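You operate a simulated robot arm through the tools that you are given. There is no shell and no other tool.

You are at the controls of a simulated robot arm. One attempt, no reset.

JOB
Grease the middle of the wok with the yellow cloth.
Fine: the cloth lies on the freezer; take the grease from the white tub, close it again and put the cloth back. A coat counts when it lies all over at full strength: go over it till it gets no stronger.

It is judged by the outcome, as a careful person would: the job done as asked, and still so three seconds after it is handed in. It fails if anything else is knocked over, pushed out of place, dropped, spilled or broken. Flat cloth is picked up by pressing the open fingertips on it (5 to 10 N) and closing them slowly along it; thin cloth reads only 2 to 8 mm in the jaws.

ROBOT AND FRAMES
A 7-joint arm with a three-finger gripper, fixed in place. Base frame: the origin is on the floor under the middle of its stand, x ahead of it, y to its left, z up. Readings come in m, degrees, newtons and seconds.
It reaches about 0.977 m from its shoulder. Its first joint turns from -166.0 to 166.0 degrees. Payload 2.69 kg.
Tool frame: the origin (TCP) lies between the finger pads and is the grasp point; the fingertips stand 0.029 m ahead of it; z points along the fingers, y is the line along which they close. The gripper opens to 0.12 m; its body begins 0.078 m behind the TCP.
Orientation is that of the tool frame in the base frame, as a unit quaternion [w, x, y, z]. With the fingers straight down and closing along the base's y, the tool's x points along the base's -x, its y along +y and its z along -z.

CONTROLS
- The arm moves only by the tool arm_command. Its argument "rows" is a list that holds one entry, the list of rows, each a list of 7 numbers: the finger opening in m, from 0 to 0.12, then the shift along the tool's x, y, z in m, then the turn, a rotation vector about the tool's x, y, z in degrees. In form: [[[jaw, x, y, z, wx, wy, wz], ...]]. A call has 1 to 20 rows; each row shifts and turns the commanded pose from where the row before left it, along the tool's axes as they then stand. Each row takes 0.2 s and may step no farther than 0.05 m and 8.6 degrees from the row before; otherwise, or with a gripper value out of range, the whole call is refused. Where a pose cannot be reached the arm comes as near as it can. A force on the tool above 50 N (or 10 N above the force at the start of the call, whichever is more), or a blocked arm, ends the call early, and 0.2 s more pass. Each finger travels about 0.1362 m/s and halts on what it meets, pressing with about 26 N; the grip force reading is that of the motor and also rises with nothing between the fingers. The clock runs only during rows and for 0.2 s after the last one: add rows that do not move to give the fingers time. It gives the time, the measured TCP pose, the force on the tool (base axes), the opening and the grip force at its end, in the units of the frame above (readings bear some noise), with the torque about the TCP (base axes, N m) and any sound that the robot's microphone picked up.
- Cameras (640 x 400 px; columns grow to the right, rows downward): "scene" is fixed at [0.3982, -0.5018, 1.4632]; the picture's right is [0.68, -0.73, 0.00], its down [-0.61, -0.57, -0.55] and it looks along [0.41, 0.37, -0.83] (base axes); focal length 225 px, centre (320, 200). "wrist" rides on the gripper at [0.063, 0, -0.104] in the tool frame; the picture's right is [0.01, 1.00, 0.00], its down [-0.83, 0.00, -0.56] and it looks along [-0.56, 0.00, 0.83] (tool axes); focal length 275 px, centre (320, 200). There is no depth. A picture from a camera that has moved, and an enlarged one, comes with that camera's place and axes in the base frame and with its lens.
- grab_frame(camera): a new picture of that camera. No time passes.
- raise_lower(by): moves the trunk up (or, below 0, down) by that many m; the arm rides with it, the base frame stays. It gives what a move gives, with no picture.
- close_up(camera, box): a new picture of the part [left, top, right, bottom] of that camera's present view, enlarged. No time passes.
- finish_job(): hands the job in; it is judged then, once.

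Nothing tells you positions but the pictures and the camera data. Unless the task says otherwise, let go and move clear before handing in.

The tools are called after "Emit:" as a command line: name --argument value ..., lists and objects as JSON in quotes. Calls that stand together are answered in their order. arm_command: Moves the arm, as the interface text tells. Its arguments: {"type":"object","properties":{"rows":{"type":"array","items":{"type":"array","items":{"type":"array","items":{"type":"number"}}}}},"required":["rows"]} The other tools are called the same way: raise_lower (by) moves the trunk up or down; grab_frame (camera) takes a picture; close_up (camera, box) takes an enlarged picture of a part of a camera's view; finish_job () hands the job in.

At the start:

```text
clock: 0.0
eef_pos: [0.5187, -0.1433, 1.222]
tool_rot: [0.0, 0.0, 1.0, 0.0]
contact_force: [0.3, -0.3, -0.8]
wrist_torque: [-0.01, 0.04, 0.02]
finger_gap: 0.1201
gripper_force: 0.1
trunk travel left (down, up): [-0.35, 0.236]
```

scene: 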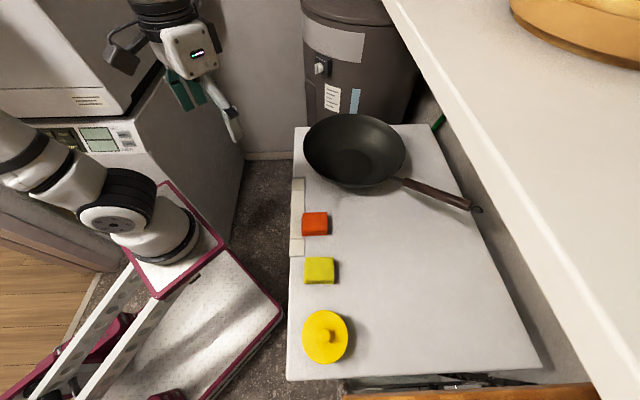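
wrist: 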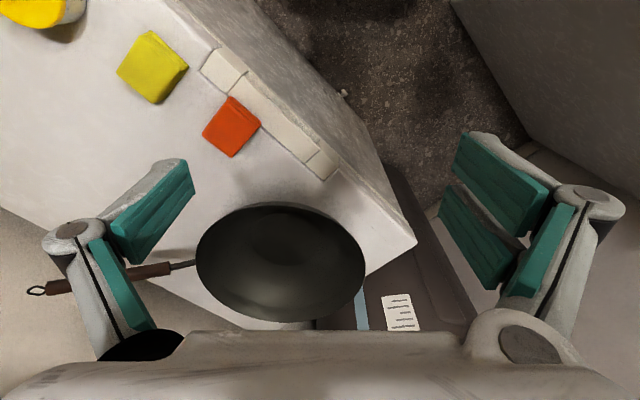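

I see a freezer top with a wok, a red cloth, a yellow cloth and a tub with a yellow lid. I'll look closer at each before moving.

Emit:
close_up --camera "scene" --box '[280, 180, 400, 255]'

Emit:
close_up --camera "scene" --box '[280, 240, 440, 390]'

Emit:
close_up --camera "scene" --box '[280, 90, 500, 230]'

Emit:
close_up --camera "wrist" --box '[0, 0, 320, 200]'

```text
5.33 times, centred on (340, 218) of scene
camera zoom: at [0.3982, -0.5018, 1.4632], right [0.68, -0.73, 0.0], down [-0.61, -0.57, -0.55], along [0.41, 0.37, -0.83], focal length 1200 px, centre (213, 107)
```

zoom: 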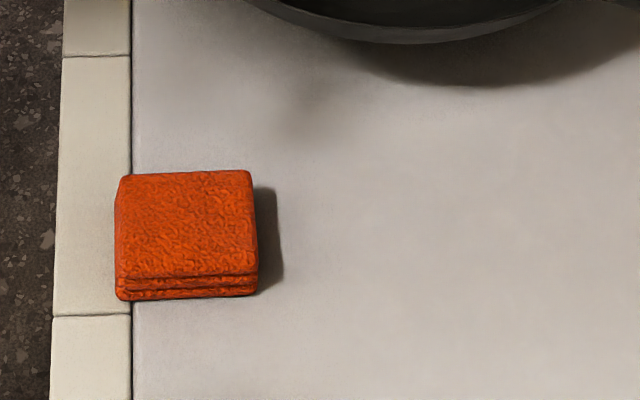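

```text
2.67 times, centred on (360, 315) of scene
camera zoom: at [0.3982, -0.5018, 1.4632], right [0.68, -0.73, 0.0], down [-0.61, -0.57, -0.55], along [0.41, 0.37, -0.83], focal length 600 px, centre (213, -107)
```

zoom: 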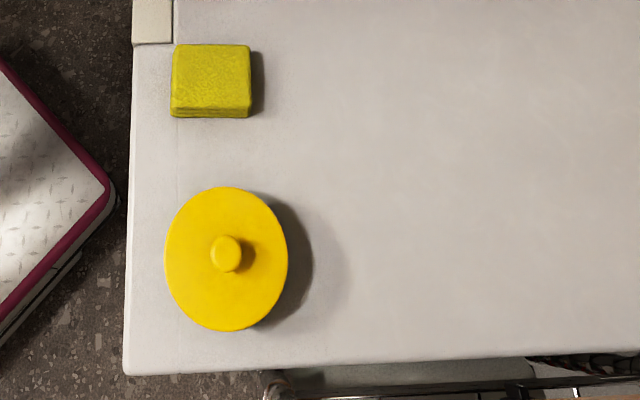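

```text
2.86 times, centred on (390, 160) of scene
camera zoom: at [0.3982, -0.5018, 1.4632], right [0.68, -0.73, 0.0], down [-0.61, -0.57, -0.55], along [0.41, 0.37, -0.83], focal length 643 px, centre (120, 314)
```

zoom: 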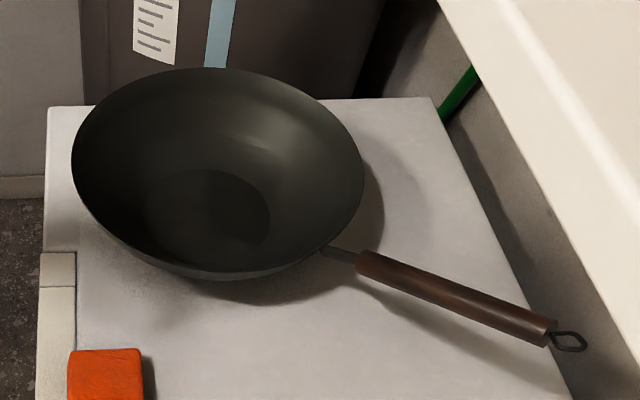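

```text
2.00 times, centred on (160, 100) of wrist
camera zoom: at [0.456, -0.1426, 1.3261], right [-0.01, 1.0, 0.0], down [0.83, 0.0, 0.56], along [0.56, 0.0, -0.83], focal length 551 px, centre (640, 400)
```

zoom: 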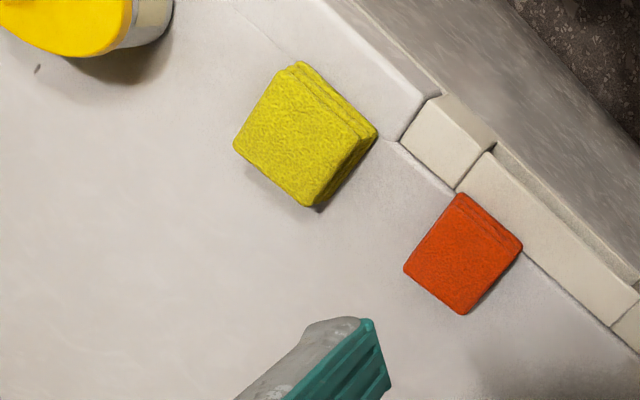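

The cloths are folded pads on the freezer near z≈0.89: yellow around (0.52, -0.39), red around (0.61, -0.29). The lidded tub is near (0.42, -0.49) and the wok's floor near (0.85, -0.23). I'll move the wrist camera high over the tub and cloth for a second view.

Emit:
arm_command --rows '[[[0.12, 0.02, -0.035, 0, 0, 0, 0], [0.12, 0.02, -0.035, 0, 0, 0, 0], [0.12, 0.02, -0.035, 0, 0, 0, 0], [0.12, 0.02, -0.035, 0, 0, 0, 0], [0.12, 0.02, -0.035, 0, 0, 0, 0], [0.12, 0.02, -0.035, 0, 0, 0, 0], [0.12, 0, 0, 0, 0, 0, 0]]]'

Emit:
grab_frame --camera "wrist"

Emit:
grab_frame --camera "scene"

```text
clock: 1.6
eef_pos: [0.3984, -0.3532, 1.2242]
tool_rot: [0.0, 0.001, 1.0, 0.0]
contact_force: [0.1, -0.2, -0.6]
wrist_torque: [-0.01, -0.02, -0.01]
finger_gap: 0.1199
gripper_force: 0.2
trunk travel left (down, up): [-0.35, 0.236]
```

```text
taken
camera wrist: at [0.335, -0.3528, 1.3276], right [0.0, 1.0, 0.0], down [0.83, 0.0, 0.56], along [0.56, 0.0, -0.83], focal length 275 px, centre (320, 200)
```

wrist: 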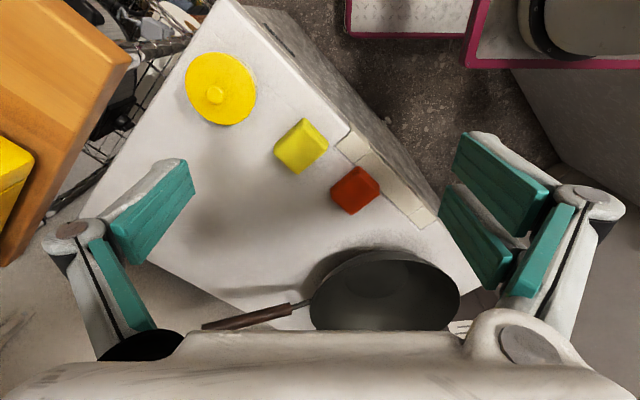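

```text
taken
```

scene: 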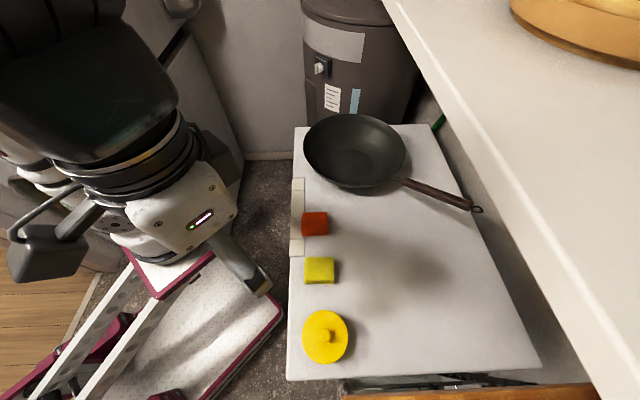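

Emit:
close_up --camera "wrist" --box '[160, 40, 360, 165]'

Emit:
close_up --camera "wrist" --box '[240, 100, 400, 200]'

Emit:
close_up --camera "wrist" --box '[290, 230, 480, 340]'

```text
3.20 times, centred on (260, 102) of wrist
camera zoom: at [0.335, -0.3528, 1.3276], right [0.0, 1.0, 0.0], down [0.83, 0.0, 0.56], along [0.56, 0.0, -0.83], focal length 881 px, centre (512, 512)
```

zoom: 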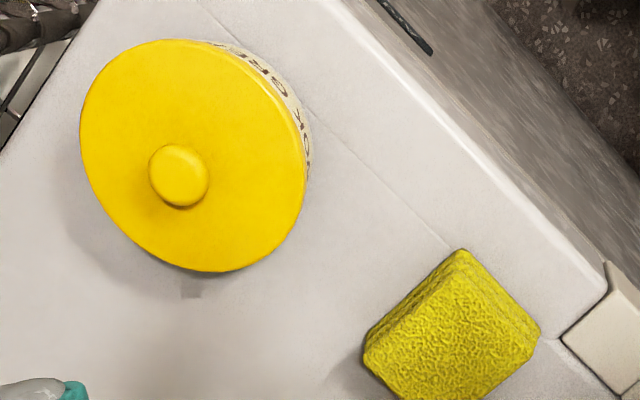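

```text
4.00 times, centred on (320, 150) of wrist
camera zoom: at [0.335, -0.3528, 1.3276], right [0.0, 1.0, 0.0], down [0.83, 0.0, 0.56], along [0.56, 0.0, -0.83], focal length 1101 px, centre (320, 400)
```

zoom: 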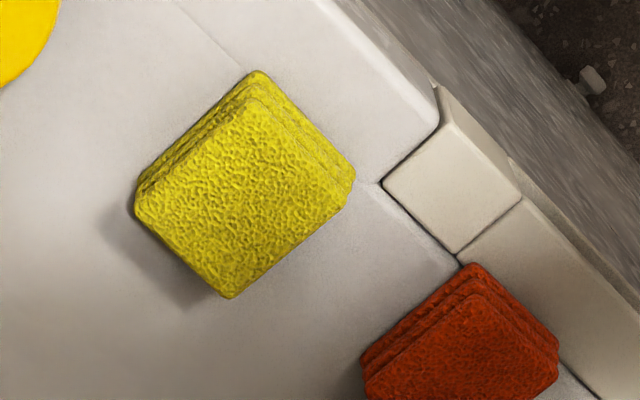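

```text
3.37 times, centred on (385, 285) of wrist
camera zoom: at [0.335, -0.3528, 1.3276], right [0.0, 1.0, 0.0], down [0.83, 0.0, 0.56], along [0.56, 0.0, -0.83], focal length 927 px, centre (101, -86)
```

zoom: 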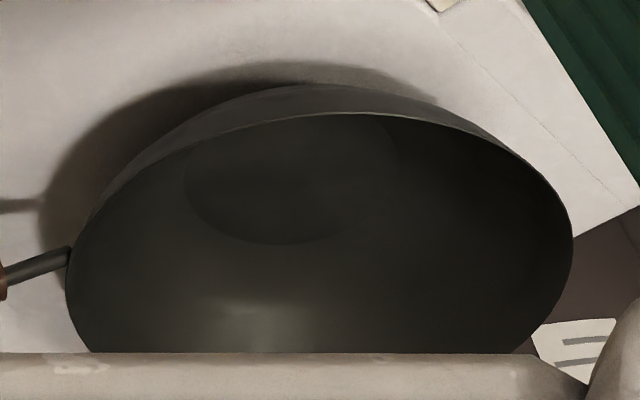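

The label on the tub confirms it holds the grease. The knob top seems to be at about (0.424, -0.494, 0.94) and the freezer top at about 0.87. I'll lower the camera near the tub to refine the heights.

Emit:
arm_command --rows '[[[0.12, 0.0097, -0.0228, 0.024, 0, 0, 0], [0.12, 0.0097, -0.0228, 0.024, 0, 0, 0], [0.12, 0.0097, -0.0228, 0.024, 0, 0, 0], [0.12, 0.0097, -0.0228, 0.024, 0, 0, 0], [0.12, 0.0097, -0.0228, 0.024, 0, 0, 0], [0.12, 0.0097, -0.0228, 0.024, 0, 0, 0], [0.12, 0, 0, 0, 0, 0, 0]]]'

Emit:
grab_frame --camera "wrist"

Emit:
grab_frame --camera "scene"

```text
clock: 3.2
eef_pos: [0.3384, -0.49, 1.0778]
tool_rot: [-0.001, 0.0, 1.0, 0.001]
contact_force: [0.5, -0.2, -0.3]
wrist_torque: [0.0, 0.02, 0.02]
finger_gap: 0.1203
gripper_force: 0.1
trunk travel left (down, up): [-0.35, 0.236]
```

```text
taken
camera wrist: at [0.2751, -0.4897, 1.1813], right [-0.01, 1.0, 0.0], down [0.83, 0.0, 0.56], along [0.56, 0.0, -0.83], focal length 275 px, centre (320, 200)
```

wrist: 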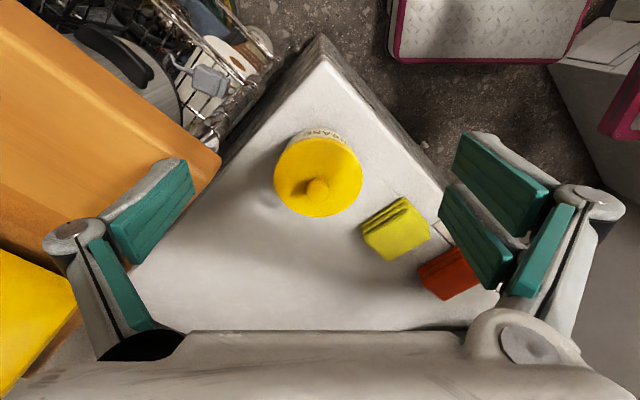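

```text
taken
```

scene: 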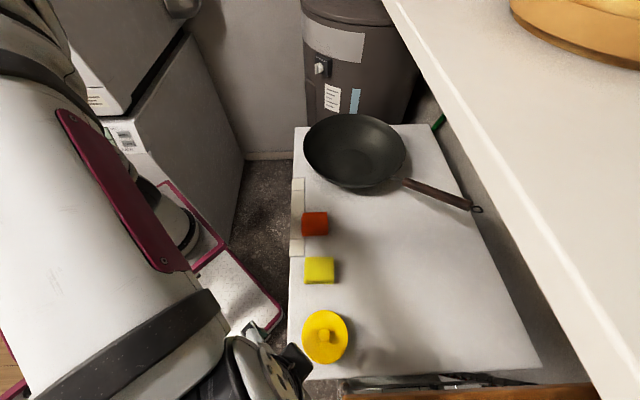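

Emit:
close_up --camera "wrist" --box '[240, 110, 400, 235]'

Emit:
close_up --camera "wrist" --box '[340, 180, 480, 300]'

```text
3.20 times, centred on (320, 172) of wrist
camera zoom: at [0.2751, -0.4897, 1.1813], right [-0.01, 1.0, 0.0], down [0.83, 0.0, 0.56], along [0.56, 0.0, -0.83], focal length 881 px, centre (320, 288)
```

zoom: 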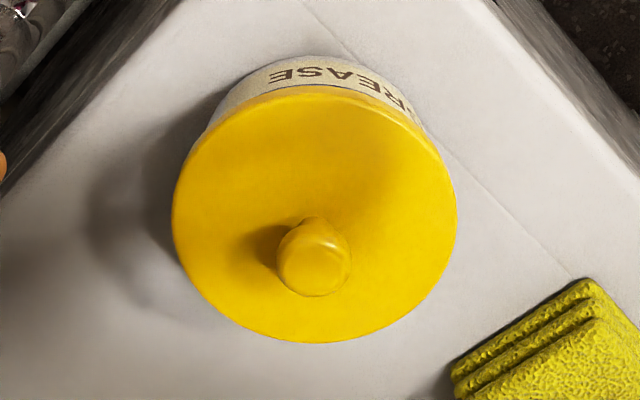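

```text
3.33 times, centred on (410, 240) of wrist
camera zoom: at [0.2751, -0.4897, 1.1813], right [-0.01, 1.0, 0.0], down [0.83, 0.0, 0.56], along [0.56, 0.0, -0.83], focal length 918 px, centre (20, 67)
```

zoom: 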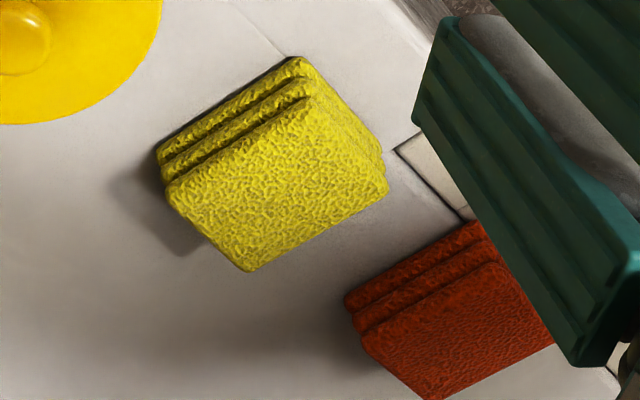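

The knob is at about (0.421, -0.491), with its top near z 0.953 and the lid surface near 0.937. I'm moving above it with the fingers partly closed.

Emit:
arm_command --rows '[[[0.09, -0.0275, -0.0003, 0.0167, 0, 0, 0], [0.07, -0.0275, -0.0003, 0.0167, 0, 0, 0], [0.06, -0.0276, -0.0004, 0.0166, 0, 0, 0], [0.06, 0, 0, 0, 0, 0, 0]]]'

Emit:
grab_frame --camera "wrist"

Emit:
close_up --camera "scene" --box '[240, 270, 400, 370]'

```text
clock: 4.2
eef_pos: [0.4245, -0.4895, 1.0263]
tool_rot: [0.0, -0.001, 1.0, 0.0]
contact_force: [0.7, 0.3, -0.3]
wrist_torque: [0.02, -0.02, 0.02]
finger_gap: 0.0601
gripper_force: 0.0
trunk travel left (down, up): [-0.35, 0.236]
```

```text
taken
camera wrist: at [0.3603, -0.4895, 1.1308], right [-0.01, 1.0, 0.0], down [0.83, 0.0, 0.56], along [0.56, 0.0, -0.83], focal length 275 px, centre (320, 200)
```

wrist: 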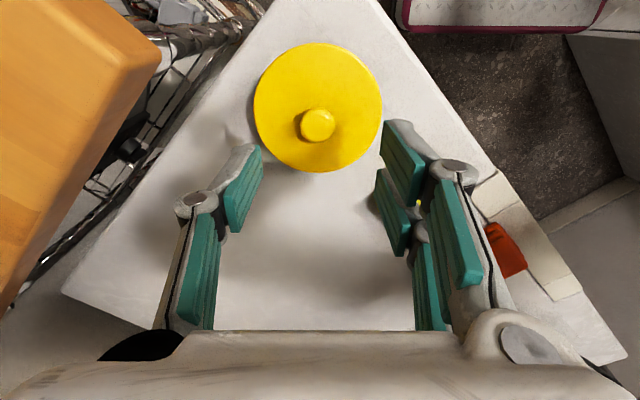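

```text
4.00 times, centred on (320, 320) of scene
camera zoom: at [0.3982, -0.5018, 1.4632], right [0.68, -0.73, 0.0], down [-0.61, -0.57, -0.55], along [0.41, 0.37, -0.83], focal length 900 px, centre (320, -280)
```

zoom: 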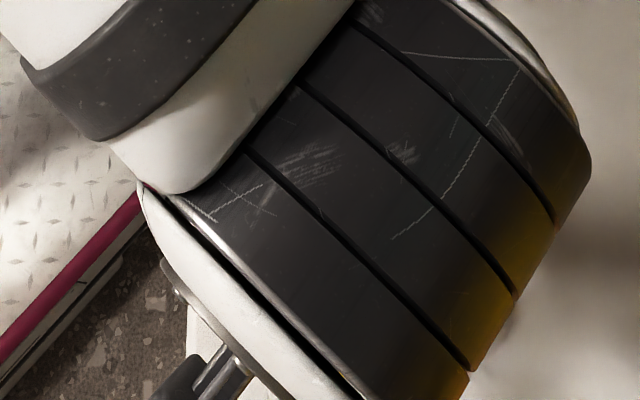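

The knob reading is consistent at (0.420, -0.491). I'm descending slowly so that the fingertips stop a few mm above the lid.

Emit:
arm_command --rows '[[[0.06, 0.004, -0.0015, 0.009, 0, 0, 0], [0.06, 0, 0, 0.009, 0, 0, 0], [0.06, 0, 0, 0.009, 0, 0, 0], [0.06, 0, 0, 0.009, 0, 0, 0], [0.06, 0, 0, 0.009, 0, 0, 0], [0.06, 0, 0, 0.004, 0, 0, 0], [0.06, 0, 0, 0, 0, 0, 0]]]'

Emit:
grab_frame --camera "wrist"

```text
clock: 5.8
eef_pos: [0.4205, -0.4921, 0.9781]
tool_rot: [-0.001, 0.0, 1.0, 0.0]
contact_force: [-0.2, -0.3, 0.1]
wrist_torque: [0.0, -0.01, -0.03]
finger_gap: 0.0599
gripper_force: 0.0
trunk travel left (down, up): [-0.35, 0.236]
```

```text
taken
camera wrist: at [0.3561, -0.4917, 1.0823], right [0.0, 1.0, 0.0], down [0.83, 0.0, 0.56], along [0.56, 0.0, -0.83], focal length 275 px, centre (320, 200)
```

wrist: 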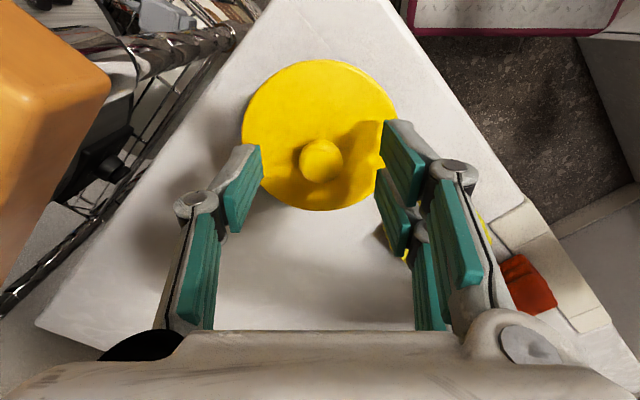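

The fingertips are level with the knob top. I'm going down a few more mm while watching the force.

Emit:
arm_command --rows '[[[0.06, 0, 0, 0.004, 0, 0, 0], [0.06, 0, 0, 0.004, 0, 0, 0], [0.06, 0, 0, 0, 0, 0, 0]]]'

Emit:
close_up --camera "wrist" --box '[200, 50, 440, 240]'

```text
clock: 6.6
eef_pos: [0.4197, -0.4914, 0.9708]
tool_rot: [-0.001, 0.0, 1.0, 0.0]
contact_force: [-1.0, -0.2, 0.1]
wrist_torque: [0.02, 0.01, 0.01]
finger_gap: 0.0602
gripper_force: 0.0
trunk travel left (down, up): [-0.35, 0.236]
```

```text
2.11 times, centred on (320, 145) of wrist
camera zoom: at [0.3561, -0.4917, 1.0742], right [-0.01, 1.0, 0.0], down [0.83, 0.0, 0.56], along [0.56, 0.0, -0.83], focal length 580 px, centre (320, 316)
```

zoom: 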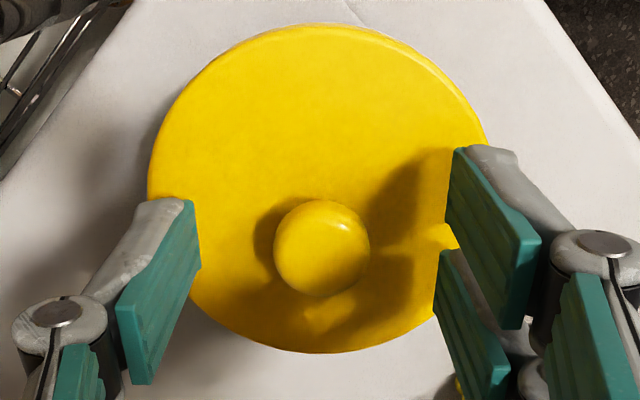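

Emit:
arm_command --rows '[[[0.06, 0, 0, 0.003, 0, 0, 0], [0.06, 0, 0, 0, 0, 0, 0]]]'

```text
clock: 7.2
eef_pos: [0.4196, -0.4934, 0.9678]
tool_rot: [-0.001, 0.0, 1.0, 0.0]
contact_force: [0.6, 0.6, -0.2]
wrist_torque: [-0.01, 0.01, 0.02]
finger_gap: 0.0599
gripper_force: 0.0
trunk travel left (down, up): [-0.35, 0.236]
```

There is no contact yet and the height is good, so I'm closing slowly on the knob.

Emit:
arm_command --rows '[[[0.05, 0, 0, 0, 0, 0, 0], [0.04, 0, 0, 0, 0, 0, 0], [0.032, 0, 0, 0, 0, 0, 0], [0.026, 0, 0, 0, 0, 0, 0], [0.022, 0, 0, 0, 0, 0, 0], [0.018, 0, 0, 0, 0, 0, 0], [0.014, 0, 0, 0, 0, 0, 0], [0.01, 0, 0, 0, 0, 0, 0], [0.01, 0, 0, 0, 0, 0, 0]]]'

Emit:
close_up --camera "wrist" --box '[200, 50, 440, 240]'

```text
clock: 9.2
eef_pos: [0.4188, -0.4921, 0.9657]
tool_rot: [0.001, -0.001, 1.0, 0.0]
contact_force: [-0.9, 0.1, 0.7]
wrist_torque: [0.01, 0.01, 0.03]
finger_gap: 0.0221
gripper_force: 26.2
trunk travel left (down, up): [-0.35, 0.236]
heard: snap
```

```text
2.11 times, centred on (320, 145) of wrist
camera zoom: at [0.3561, -0.4918, 1.0713], right [-0.01, 1.0, 0.0], down [0.83, 0.0, 0.56], along [0.56, 0.0, -0.83], focal length 580 px, centre (320, 316)
```

zoom: 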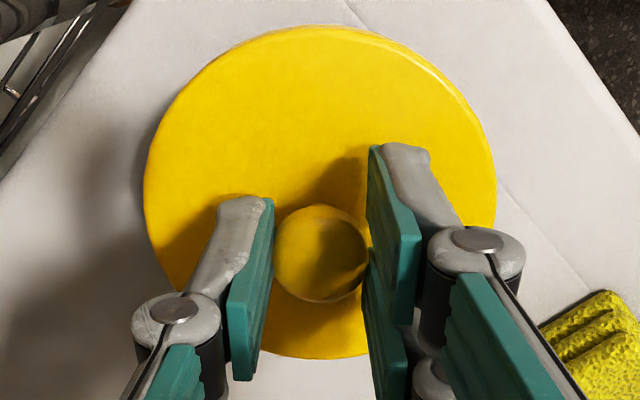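

The knob is held at 22 mm, and a "snap" was heard. I'm lifting gently a few mm to see how the lid behaves.

Emit:
arm_command --rows '[[[0.01, 0, 0, -0.003, 0, 0, 0], [0.01, 0, 0, -0.003, 0, 0, 0], [0.01, 0, 0, -0.003, 0, 0, 0], [0.01, 0, 0, 0, 0, 0, 0]]]'

Emit:
grab_frame --camera "wrist"

```text
clock: 10.2
eef_pos: [0.4187, -0.4927, 0.976]
tool_rot: [-0.001, 0.0, 1.0, 0.001]
contact_force: [-0.1, -0.3, 0.1]
wrist_torque: [-0.01, -0.01, 0.02]
finger_gap: 0.0222
gripper_force: 25.6
trunk travel left (down, up): [-0.35, 0.236]
```

```text
taken
camera wrist: at [0.3558, -0.4919, 1.0814], right [0.0, 1.0, 0.0], down [0.83, 0.0, 0.56], along [0.56, 0.0, -0.83], focal length 275 px, centre (320, 200)
```

wrist: 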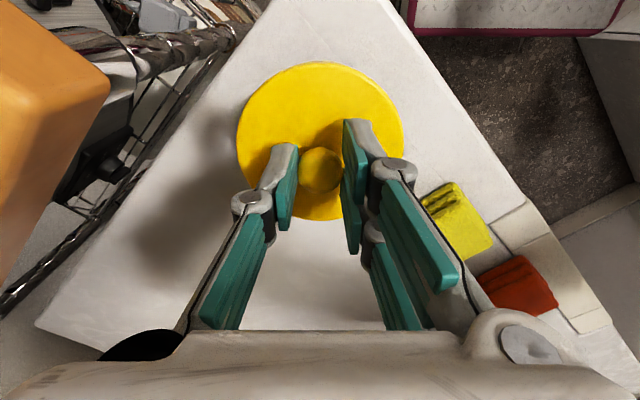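

The lid moves with the gripper. I'm lifting it higher to look into the tub.

Emit:
arm_command --rows '[[[0.01, 0, 0, -0.015, 0, 0, 0], [0.01, 0, 0, -0.02, 0, 0, 0], [0.01, 0, 0, -0.025, 0, 0, 0], [0.01, 0, 0, -0.025, 0, 0, 0], [0.01, 0, 0, -0.025, 0, 0, 0], [0.01, 0, 0, 0, 0, 0, 0]]]'

Emit:
grab_frame --camera "wrist"

Emit:
grab_frame --camera "scene"

```text
clock: 11.6
eef_pos: [0.4204, -0.4911, 1.087]
tool_rot: [0.0, 0.0, 1.0, 0.0]
contact_force: [-0.5, -0.4, 0.1]
wrist_torque: [0.02, 0.01, 0.01]
finger_gap: 0.0223
gripper_force: 26.2
trunk travel left (down, up): [-0.35, 0.236]
```

```text
taken
camera wrist: at [0.3562, -0.4907, 1.1915], right [0.0, 1.0, 0.0], down [0.83, 0.0, 0.56], along [0.56, 0.0, -0.83], focal length 275 px, centre (320, 200)
```

wrist: 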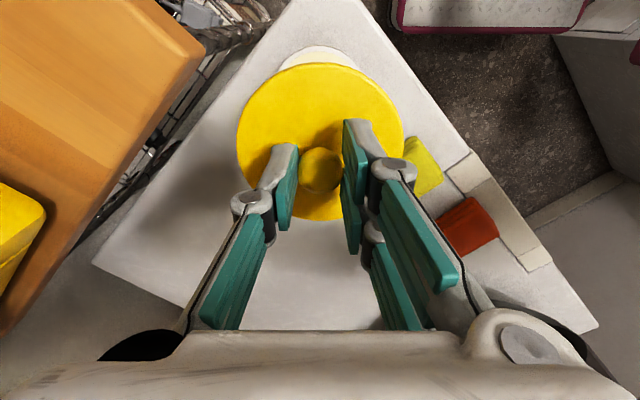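

```text
taken
```

scene: 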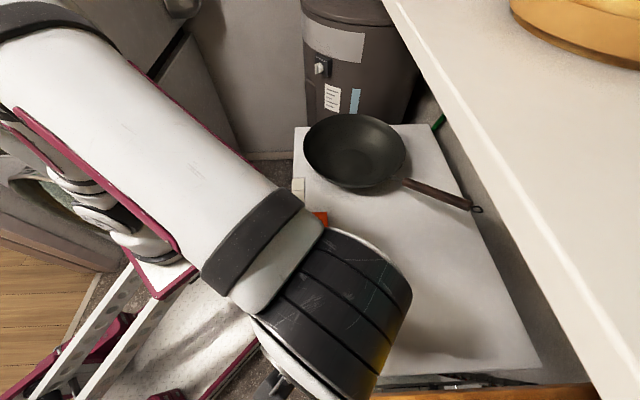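

The lid is off the tub. I'll set it down on free freezer surface near (0.57, -0.53), lowering in stages.

Emit:
arm_command --rows '[[[0.01, -0.0375, -0.0098, 0, 0, 0, 0], [0.01, -0.0375, -0.0098, 0, 0, 0, 0], [0.01, -0.0375, -0.0098, 0, 0, 0, 0], [0.01, -0.0375, -0.0098, 0, 0, 0, 0], [0.01, 0, 0, 0.03, 0, 0, 0], [0.01, 0, 0, 0.03, 0, 0, 0], [0.01, 0, 0, 0.03, 0, 0, 0], [0.01, 0, 0, 0.03, 0, 0, 0], [0.01, 0, 0, 0, 0, 0, 0]]]'

Emit:
grab_frame --camera "wrist"

Emit:
grab_frame --camera "scene"

```text
clock: 13.6
eef_pos: [0.5695, -0.5323, 0.9668]
tool_rot: [0.0, 0.0, 1.0, 0.001]
contact_force: [0.2, 1.1, -0.6]
wrist_torque: [-0.02, -0.03, 0.0]
finger_gap: 0.022
gripper_force: 26.2
trunk travel left (down, up): [-0.35, 0.236]
```

```text
taken
camera wrist: at [0.5062, -0.5317, 1.0701], right [-0.01, 1.0, 0.0], down [0.83, 0.0, 0.56], along [0.56, 0.0, -0.83], focal length 275 px, centre (320, 200)
```

wrist: 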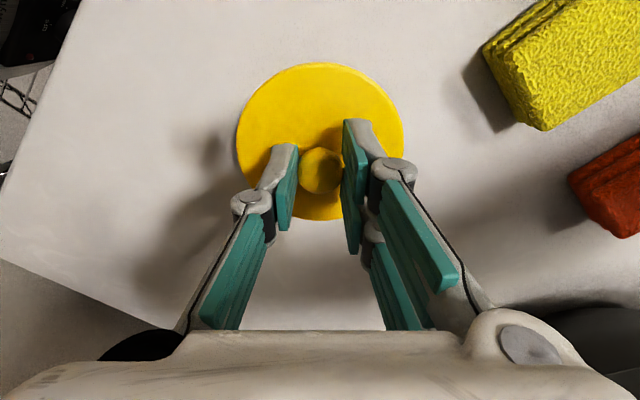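

```text
taken
```

scene: 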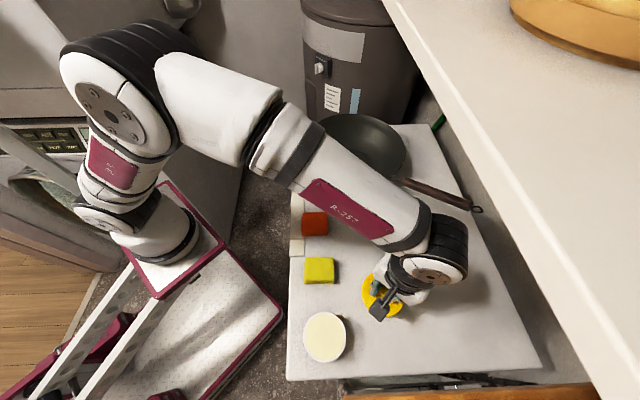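

The tub is now open and pale grease is visible. I'm lowering the lid the rest of the way in small steps.

Emit:
arm_command --rows '[[[0.01, 0, 0, 0.01, 0, 0, 0], [0.01, 0, 0, 0.01, 0, 0, 0], [0.01, 0, 0, 0.01, 0, 0, 0], [0.01, 0, 0, 0.006, 0, 0, 0], [0.01, 0, 0, 0, 0, 0, 0]]]'

Emit:
close_up --camera "scene" --box '[280, 230, 440, 380]'

Emit:
grab_frame --camera "wrist"

```text
clock: 14.8
eef_pos: [0.569, -0.5306, 0.9306]
tool_rot: [0.001, 0.001, 1.0, 0.0]
contact_force: [0.4, 0.0, -1.2]
wrist_torque: [0.0, -0.01, 0.01]
finger_gap: 0.0221
gripper_force: 25.8
trunk travel left (down, up): [-0.35, 0.236]
```

```text
2.67 times, centred on (360, 305) of scene
camera zoom: at [0.3982, -0.5018, 1.4632], right [0.68, -0.73, 0.0], down [-0.61, -0.57, -0.55], along [0.41, 0.37, -0.83], focal length 600 px, centre (213, -80)
```

zoom: 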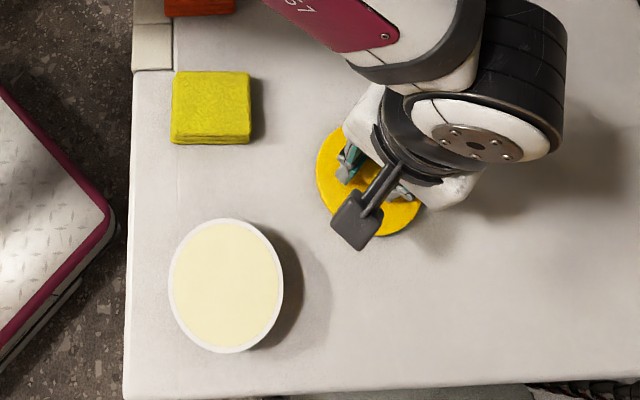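

```text
taken
camera wrist: at [0.506, -0.5307, 1.0339], right [-0.01, 1.0, 0.0], down [0.83, 0.0, 0.56], along [0.56, 0.0, -0.83], focal length 275 px, centre (320, 200)
```

wrist: 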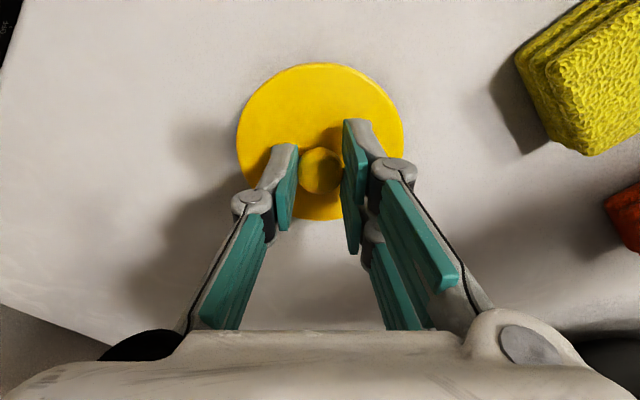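

Emit:
arm_command --rows '[[[0.01, 0, 0, 0.004, 0, 0, 0], [0.01, 0, 0, 0.004, 0, 0, 0], [0.01, 0, 0, 0.002, 0, 0, 0], [0.01, 0, 0, 0, 0, 0, 0]]]'

```text
clock: 15.8
eef_pos: [0.5696, -0.5312, 0.921]
tool_rot: [0.0, 0.0, 1.0, 0.0]
contact_force: [-0.7, 2.6, 9.8]
wrist_torque: [0.08, 0.01, 0.04]
finger_gap: 0.0221
gripper_force: 26.1
trunk travel left (down, up): [-0.35, 0.236]
```

The lid has touched the freezer with 10 N. I'm easing off a hair, opening, and backing straight up.

Emit:
arm_command --rows '[[[0.01, 0, 0, -0.001, 0, 0, 0], [0.01, 0, 0, 0, 0, 0, 0], [0.025, 0, 0, 0, 0, 0, 0], [0.035, 0, 0, 0, 0, 0, 0], [0.05, 0, 0, 0, 0, 0, 0], [0.065, 0, 0, 0, 0, 0, 0], [0.065, 0, 0, 0, 0, 0, 0]]]'

Emit:
grab_frame --camera "wrist"

```text
clock: 17.4
eef_pos: [0.5686, -0.5313, 0.9212]
tool_rot: [0.0, 0.0, 1.0, 0.0]
contact_force: [0.7, 0.8, 0.1]
wrist_torque: [0.04, 0.01, 0.0]
finger_gap: 0.0653
gripper_force: 0.1
trunk travel left (down, up): [-0.35, 0.236]
```

```text
taken
camera wrist: at [0.5058, -0.5313, 1.0256], right [-0.01, 1.0, 0.0], down [0.83, 0.0, 0.56], along [0.56, 0.0, -0.83], focal length 275 px, centre (320, 200)
```

wrist: 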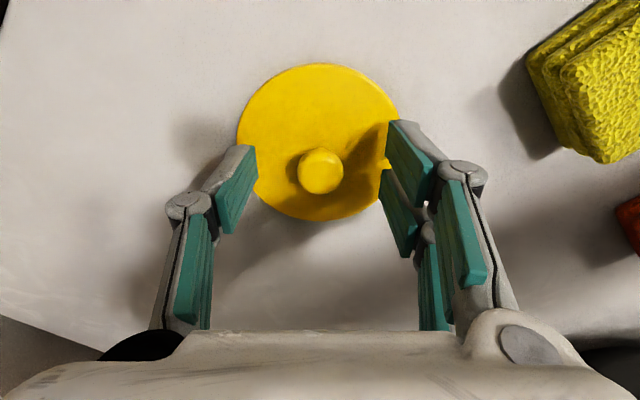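

The lid stands free. I'm lifting clear and then going high over the wok to see whether the arm can reach its middle with the tool pointing straight down.

Emit:
arm_command --rows '[[[0.065, 0, 0, -0.01, 0, 0, 0], [0.065, 0, 0, -0.02, 0, 0, 0], [0.065, 0, 0, -0.04, 0, 0, 0], [0.065, 0, 0, -0.04, 0, 0, 0], [0.065, 0, 0, -0.04, 0, 0, 0], [0.065, 0, 0, -0.03, 0, 0, 0], [0.065, -0.025, 0.0335, 0, 0, 0, 0], [0.065, -0.025, 0.0335, 0, 0, 0, 0], [0.065, -0.025, 0.0335, 0, 0, 0, 0], [0.065, -0.025, 0.0335, 0, 0, 0, 0], [0.065, -0.025, 0.0335, 0, 0, 0, 0], [0.065, -0.025, 0.0335, 0, 0, 0, 0], [0.065, -0.025, 0.0335, 0, 0, 0, 0], [0.065, -0.025, 0.0335, 0, 0, 0, 0], [0.065, 0, 0, 0, 0, 0, 0]]]'

Emit:
grab_frame --camera "wrist"

Emit:
grab_frame --camera "scene"

```text
clock: 20.8
eef_pos: [0.7499, -0.2646, 1.0781]
tool_rot: [-0.031, 0.012, 0.999, 0.014]
contact_force: [-0.1, -2.1, 1.1]
wrist_torque: [0.21, 0.02, 0.0]
finger_gap: 0.0652
gripper_force: 0.0
trunk travel left (down, up): [-0.35, 0.236]
stopped in row 15: the arm was blocked; the commanded pose is now the measured one
```

```text
taken
camera wrist: at [0.6937, -0.2666, 1.1852], right [0.02, 1.0, 0.03], down [0.86, -0.03, 0.5], along [0.51, 0.01, -0.86], focal length 275 px, centre (320, 200)
```

wrist: 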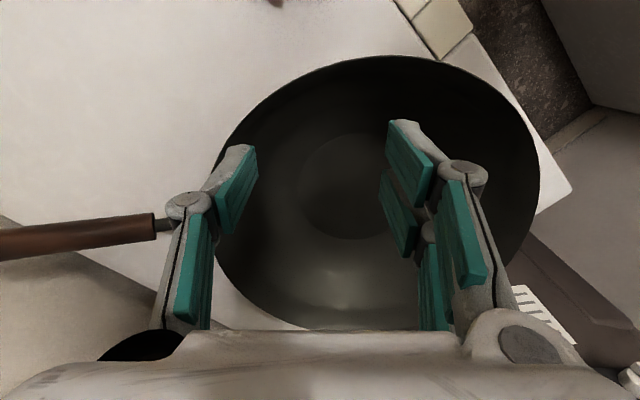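

```text
taken
```

scene: 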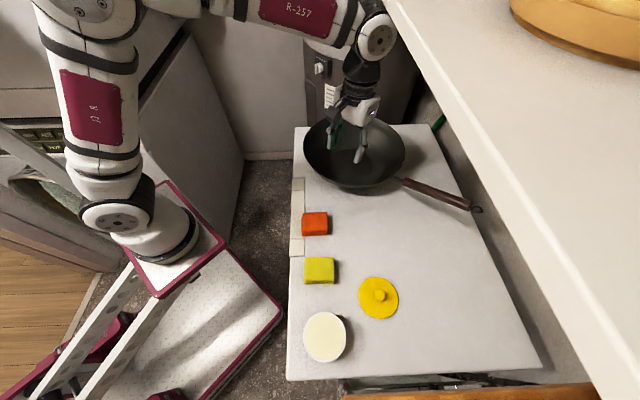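

The arm was reported blocked at (0.75, -0.265) before reaching the end point, with the wrist close to the white slab at the right of the scene picture. I need to find out what blocked it.

Emit:
close_up --camera "scene" --box '[280, 0, 480, 125]'

Emit:
close_up --camera "scene" --box '[0, 0, 320, 200]'

Emit:
close_up --camera "scene" --box '[400, 60, 640, 400]'

Emit:
close_up --camera "wrist" --box '[160, 30, 600, 340]'

```text
3.20 times, centred on (380, 62) of scene
camera zoom: at [0.3982, -0.5018, 1.4632], right [0.68, -0.73, 0.0], down [-0.61, -0.57, -0.55], along [0.41, 0.37, -0.83], focal length 720 px, centre (128, 640)
```

zoom: 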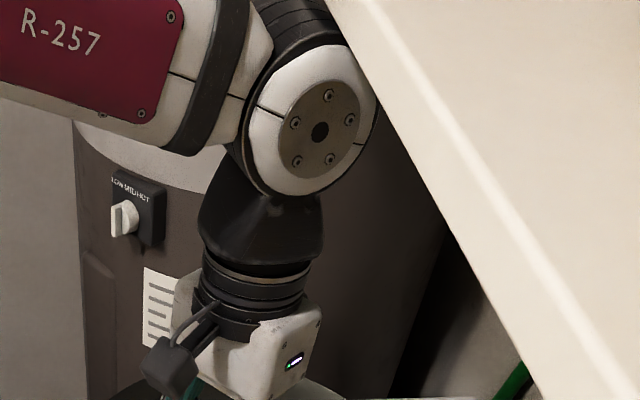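

```text
2.00 times, centred on (160, 100) of scene
camera zoom: at [0.3982, -0.5018, 1.4632], right [0.68, -0.73, 0.0], down [-0.61, -0.57, -0.55], along [0.41, 0.37, -0.83], focal length 450 px, centre (640, 400)
```

zoom: 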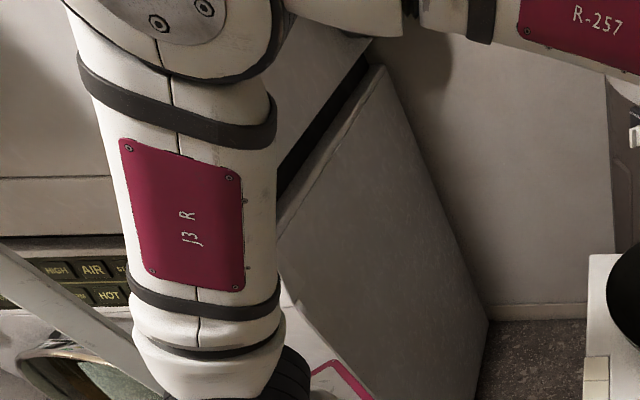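

```text
1.18 times, centred on (520, 230) of scene
camera zoom: at [0.3982, -0.5018, 1.4632], right [0.68, -0.73, 0.0], down [-0.61, -0.57, -0.55], along [0.41, 0.37, -0.83], focal length 265 px, centre (85, 165)
```

zoom: 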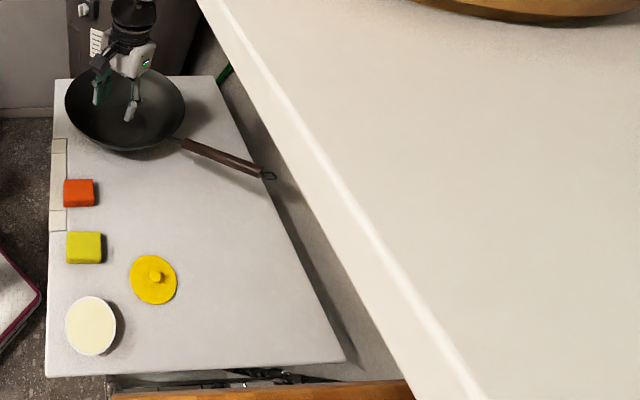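

```text
1.29 times, centred on (380, 185) of wrist
camera zoom: at [0.6937, -0.2666, 1.1852], right [0.02, 1.0, 0.03], down [0.86, -0.03, 0.5], along [0.51, 0.01, -0.86], focal length 355 px, centre (243, 219)
```

zoom: 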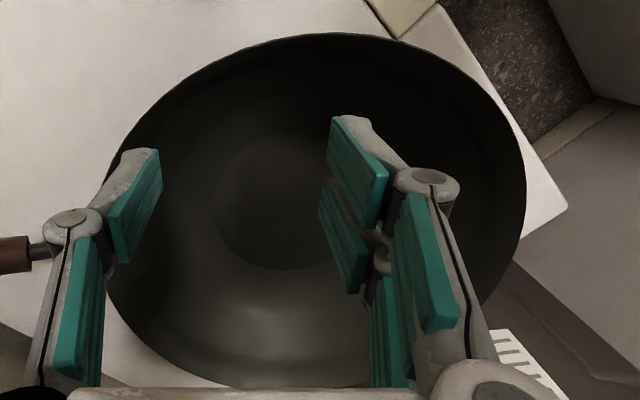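

The white slab is a shelf hanging above the right side of the freezer (it hides part of the wrist in this view), so a high approach to the wok is risky. I'm backing off toward the robot and straightening the tool, then I'll use the wrist camera to find the shelf's height.

Emit:
arm_command --rows '[[[0.065, 0.03, 0.0, 0, 0, 0, 0], [0.065, 0.03, 0.01, 0, 1.64, -3.53, -1.3], [0.065, 0.03, 0.01, 0, 0, 0, 0], [0.065, 0.03, 0.01, 0, 0, 0, 0], [0.065, 0.03, 0.01, 0, 0, 0, 0], [0.065, 0.03, 0.01, 0, 0, 0, 0], [0.065, 0, 0, 0, 0, 0, 0]]]'

Emit:
grab_frame --camera "scene"

Emit:
grab_frame --camera "wrist"

```text
clock: 22.4
eef_pos: [0.5701, -0.2152, 1.0806]
tool_rot: [0.001, 0.001, 1.0, 0.0]
contact_force: [0.3, -0.6, 0.6]
wrist_torque: [0.01, 0.0, -0.01]
finger_gap: 0.065
gripper_force: 0.1
trunk travel left (down, up): [-0.35, 0.236]
```

```text
taken
```

scene: 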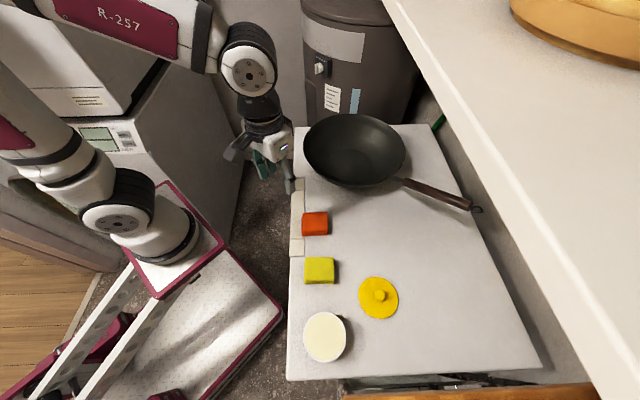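

```text
taken
camera wrist: at [0.5071, -0.215, 1.1841], right [0.0, 1.0, 0.0], down [0.83, 0.0, 0.56], along [0.56, 0.0, -0.83], focal length 275 px, centre (320, 200)
```

wrist: 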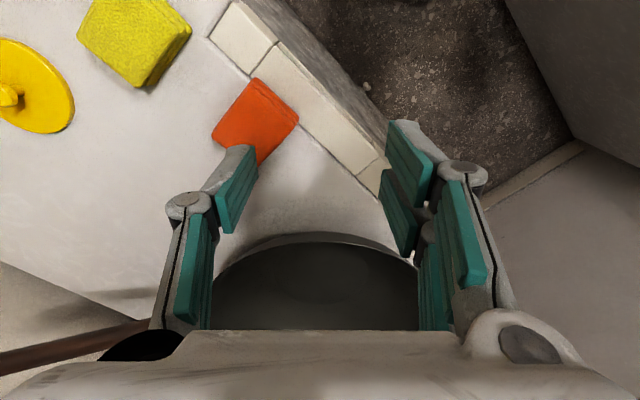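

The wrist joint sits about 0.225 m above the TCP, so at the blocked pose its housing reached roughly z≈1.35. I'm turning the wrist camera toward the shelf to measure where its underside is.

Emit:
arm_command --rows '[[[0.065, 0, 0, 0, 0, 0, 7.5], [0.065, 0, 0, 0, 0, 0, 7.5], [0.065, 0, 0, 0, 0, 0, 7.5], [0.065, 0, 0, 0, 0, 0, 7.5], [0.065, 0, 0, 0, 0, 0, 7.5], [0.065, 0, 0, 0, 0, 0, 7.5], [0.065, 0, 0, 0, 0, -7.5, 0], [0.065, 0, 0, 0, 0, -7.5, 0], [0.065, 0, 0, 0, 0, -7.5, 0], [0.065, 0, 0, 0, 0, -7.5, 0], [0.065, 0, 0, 0, 0, -7.5, 0], [0.065, 0, 0, 0, 0, -7.5, 0], [0.065, 0, 0, 0, 0, 0, 0]]]'

Emit:
grab_frame --camera "wrist"

Emit:
grab_frame --camera "scene"

```text
clock: 25.4
eef_pos: [0.6121, -0.1852, 1.0872]
tool_rot: [0.347, 0.3, 0.88, -0.12]
contact_force: [-0.3, 0.7, -0.2]
wrist_torque: [0.04, 0.0, -0.01]
finger_gap: 0.0647
gripper_force: 0.1
out of reach, approached as far as the arm can: row 12
trunk travel left (down, up): [-0.35, 0.236]
stopped in row 13: the arm was blocked; the commanded pose is now the measured one
```

```text
taken
camera wrist: at [0.5188, -0.1133, 1.1205], right [0.61, 0.79, 0.0], down [0.18, -0.13, 0.97], along [0.77, -0.59, -0.23], focal length 275 px, centre (320, 200)
```

wrist: 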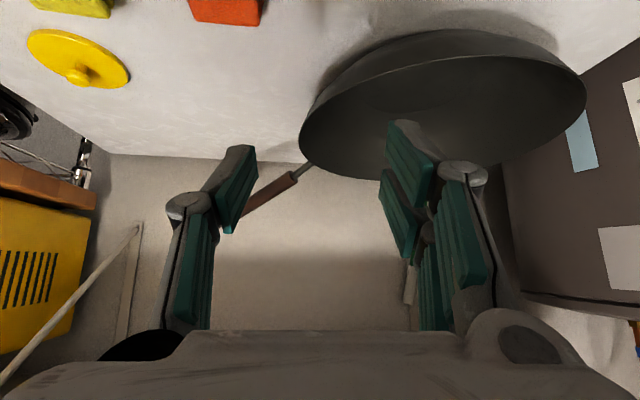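

```text
taken
```

scene: 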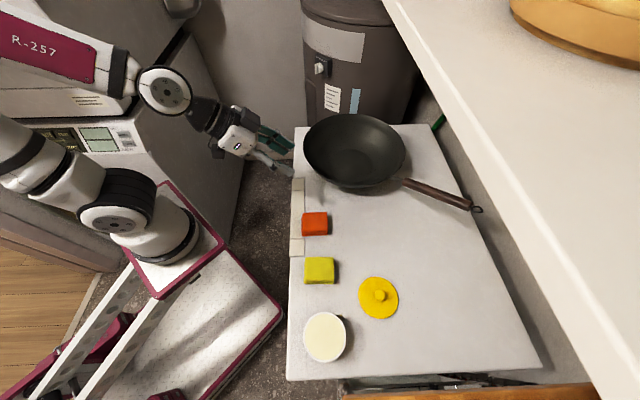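

Emit:
close_up --camera "wrist" --box '[200, 140, 440, 340]'

Emit:
close_up --camera "wrist" --box '[0, 140, 220, 400]'

Emit:
close_up --camera "wrist" --box '[460, 140, 640, 380]'

```text
2.00 times, centred on (320, 240) of wrist
camera zoom: at [0.5188, -0.1133, 1.1205], right [0.61, 0.79, 0.0], down [0.18, -0.13, 0.97], along [0.77, -0.59, -0.23], focal length 551 px, centre (320, 120)
```

zoom: 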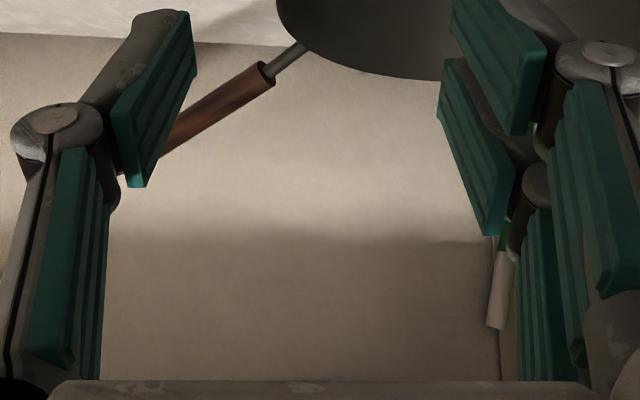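

```text
1.54 times, centred on (110, 270) of wrist
camera zoom: at [0.5188, -0.1133, 1.1205], right [0.61, 0.79, 0.0], down [0.18, -0.13, 0.97], along [0.77, -0.59, -0.23], focal length 424 px, centre (643, 92)
```

zoom: 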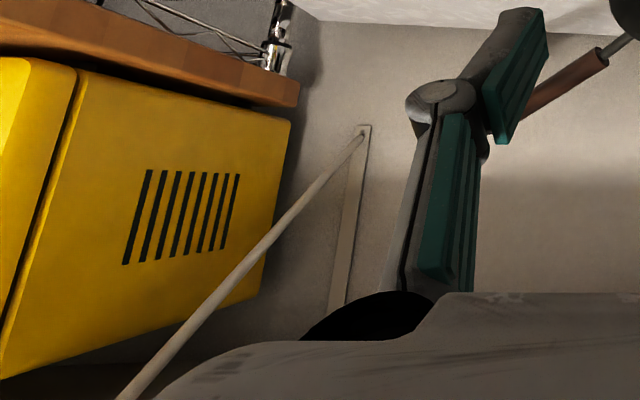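

```text
1.67 times, centred on (550, 260) of wrist
camera zoom: at [0.5188, -0.1133, 1.1205], right [0.61, 0.79, 0.0], down [0.18, -0.13, 0.97], along [0.77, -0.59, -0.23], focal length 459 px, centre (-63, 100)
```

zoom: 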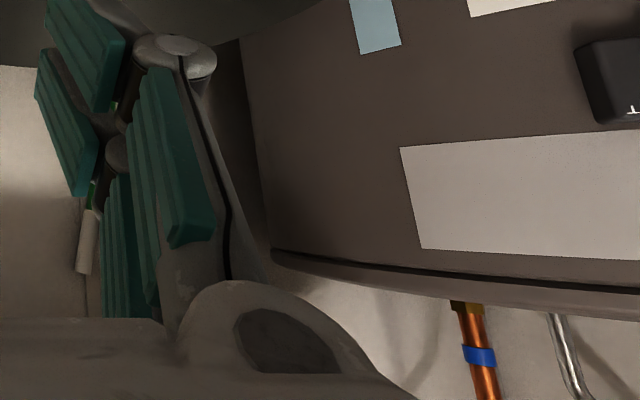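

The out-of-reach note only came now, so the earlier block was real contact, most likely the wrist against the shelf edge (about z 1.3, overhanging the far half of the wok). I'll keep low there. Now I'm straightening the tool, squaring it with the freezer, and looking at the open tub and the cloth.

Emit:
arm_command --rows '[[[0.065, 0, 0, 0, 0, 7.13, 0], [0.065, 0, 0, 0, 0, 7.13, 0], [0.065, 0, 0, 0, 0, 7.13, 0], [0.065, 0, 0, 0, 0, 7.13, 0], [0.065, 0, 0, 0, 0, 7.13, 0], [0.065, 0, 0, 0, 0, 7.13, 0], [0.065, 0, 0, 0, 0, 0, 7.3], [0.065, -0.004, -0.0391, 0.003, 0, 0, 0], [0.065, -0.004, -0.0391, 0.003, 0, 0, 0], [0.065, -0.004, -0.0391, 0.003, 0, 0, 0], [0.065, -0.004, -0.0391, 0.003, 0, 0, 0], [0.065, -0.004, -0.0391, 0.003, 0, 0, 0], [0.065, -0.004, -0.0391, 0.003, 0, 0, 0], [0.065, -0.004, -0.0391, 0.003, 0, 0, 0], [0.065, -0.004, -0.0391, 0.003, 0, 0, 0], [0.065, -0.004, -0.0391, 0.003, 0, 0, 0], [0.065, 0, 0, 0, 0, 0, 0]]]'

Emit:
grab_frame --camera "wrist"

Emit:
grab_frame --camera "scene"

```text
clock: 29.0
eef_pos: [0.3862, -0.462, 1.0637]
tool_rot: [0.007, 0.386, 0.922, -0.002]
contact_force: [-0.2, -0.5, 0.6]
wrist_torque: [0.01, 0.03, -0.01]
finger_gap: 0.0649
gripper_force: 0.0
trunk travel left (down, up): [-0.35, 0.236]
```

```text
taken
camera wrist: at [0.3395, -0.4161, 1.1666], right [0.71, 0.7, 0.0], down [0.58, -0.58, 0.57], along [0.4, -0.4, -0.82], focal length 275 px, centre (320, 200)
```

wrist: 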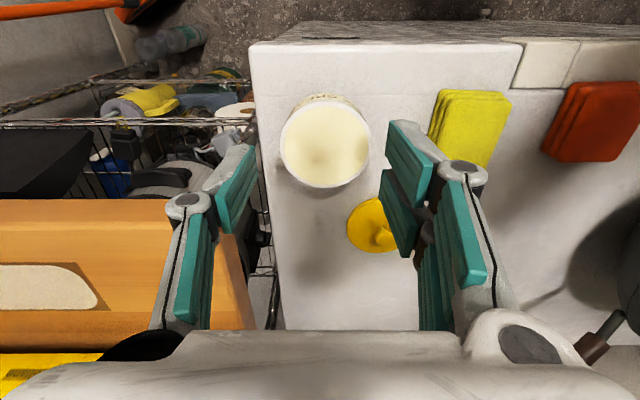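

```text
taken
```

scene: 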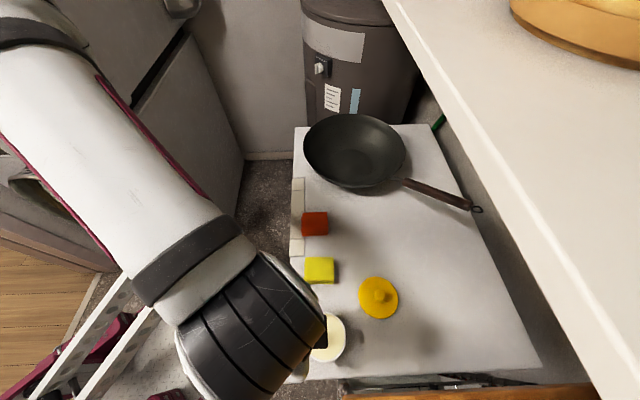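

Emit:
close_up --camera "wrist" --box '[260, 80, 400, 200]'

Emit:
close_up --camera "wrist" --box '[400, 70, 560, 180]'

```text
3.33 times, centred on (330, 140) of wrist
camera zoom: at [0.3395, -0.4161, 1.1666], right [0.71, 0.7, 0.0], down [0.58, -0.58, 0.57], along [0.4, -0.4, -0.82], focal length 918 px, centre (287, 400)
```

zoom: 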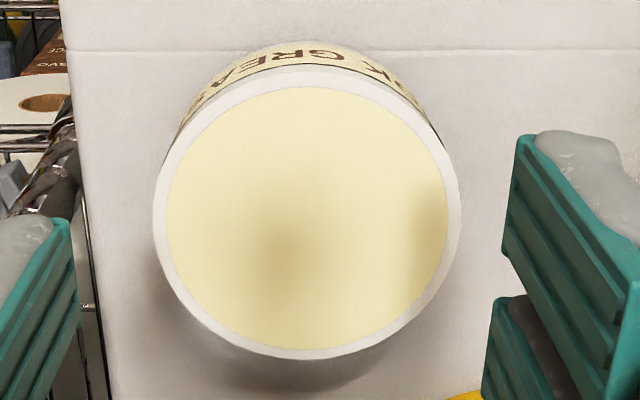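

```text
3.64 times, centred on (480, 125) of wrist
camera zoom: at [0.3395, -0.4161, 1.1666], right [0.71, 0.7, 0.0], down [0.58, -0.58, 0.57], along [0.4, -0.4, -0.82], focal length 1001 px, centre (-262, 473)
```

zoom: 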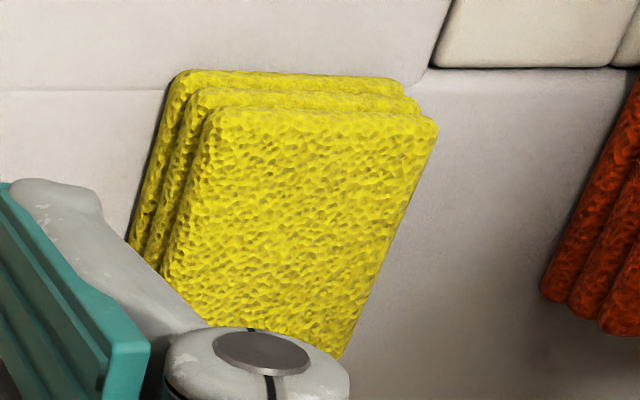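

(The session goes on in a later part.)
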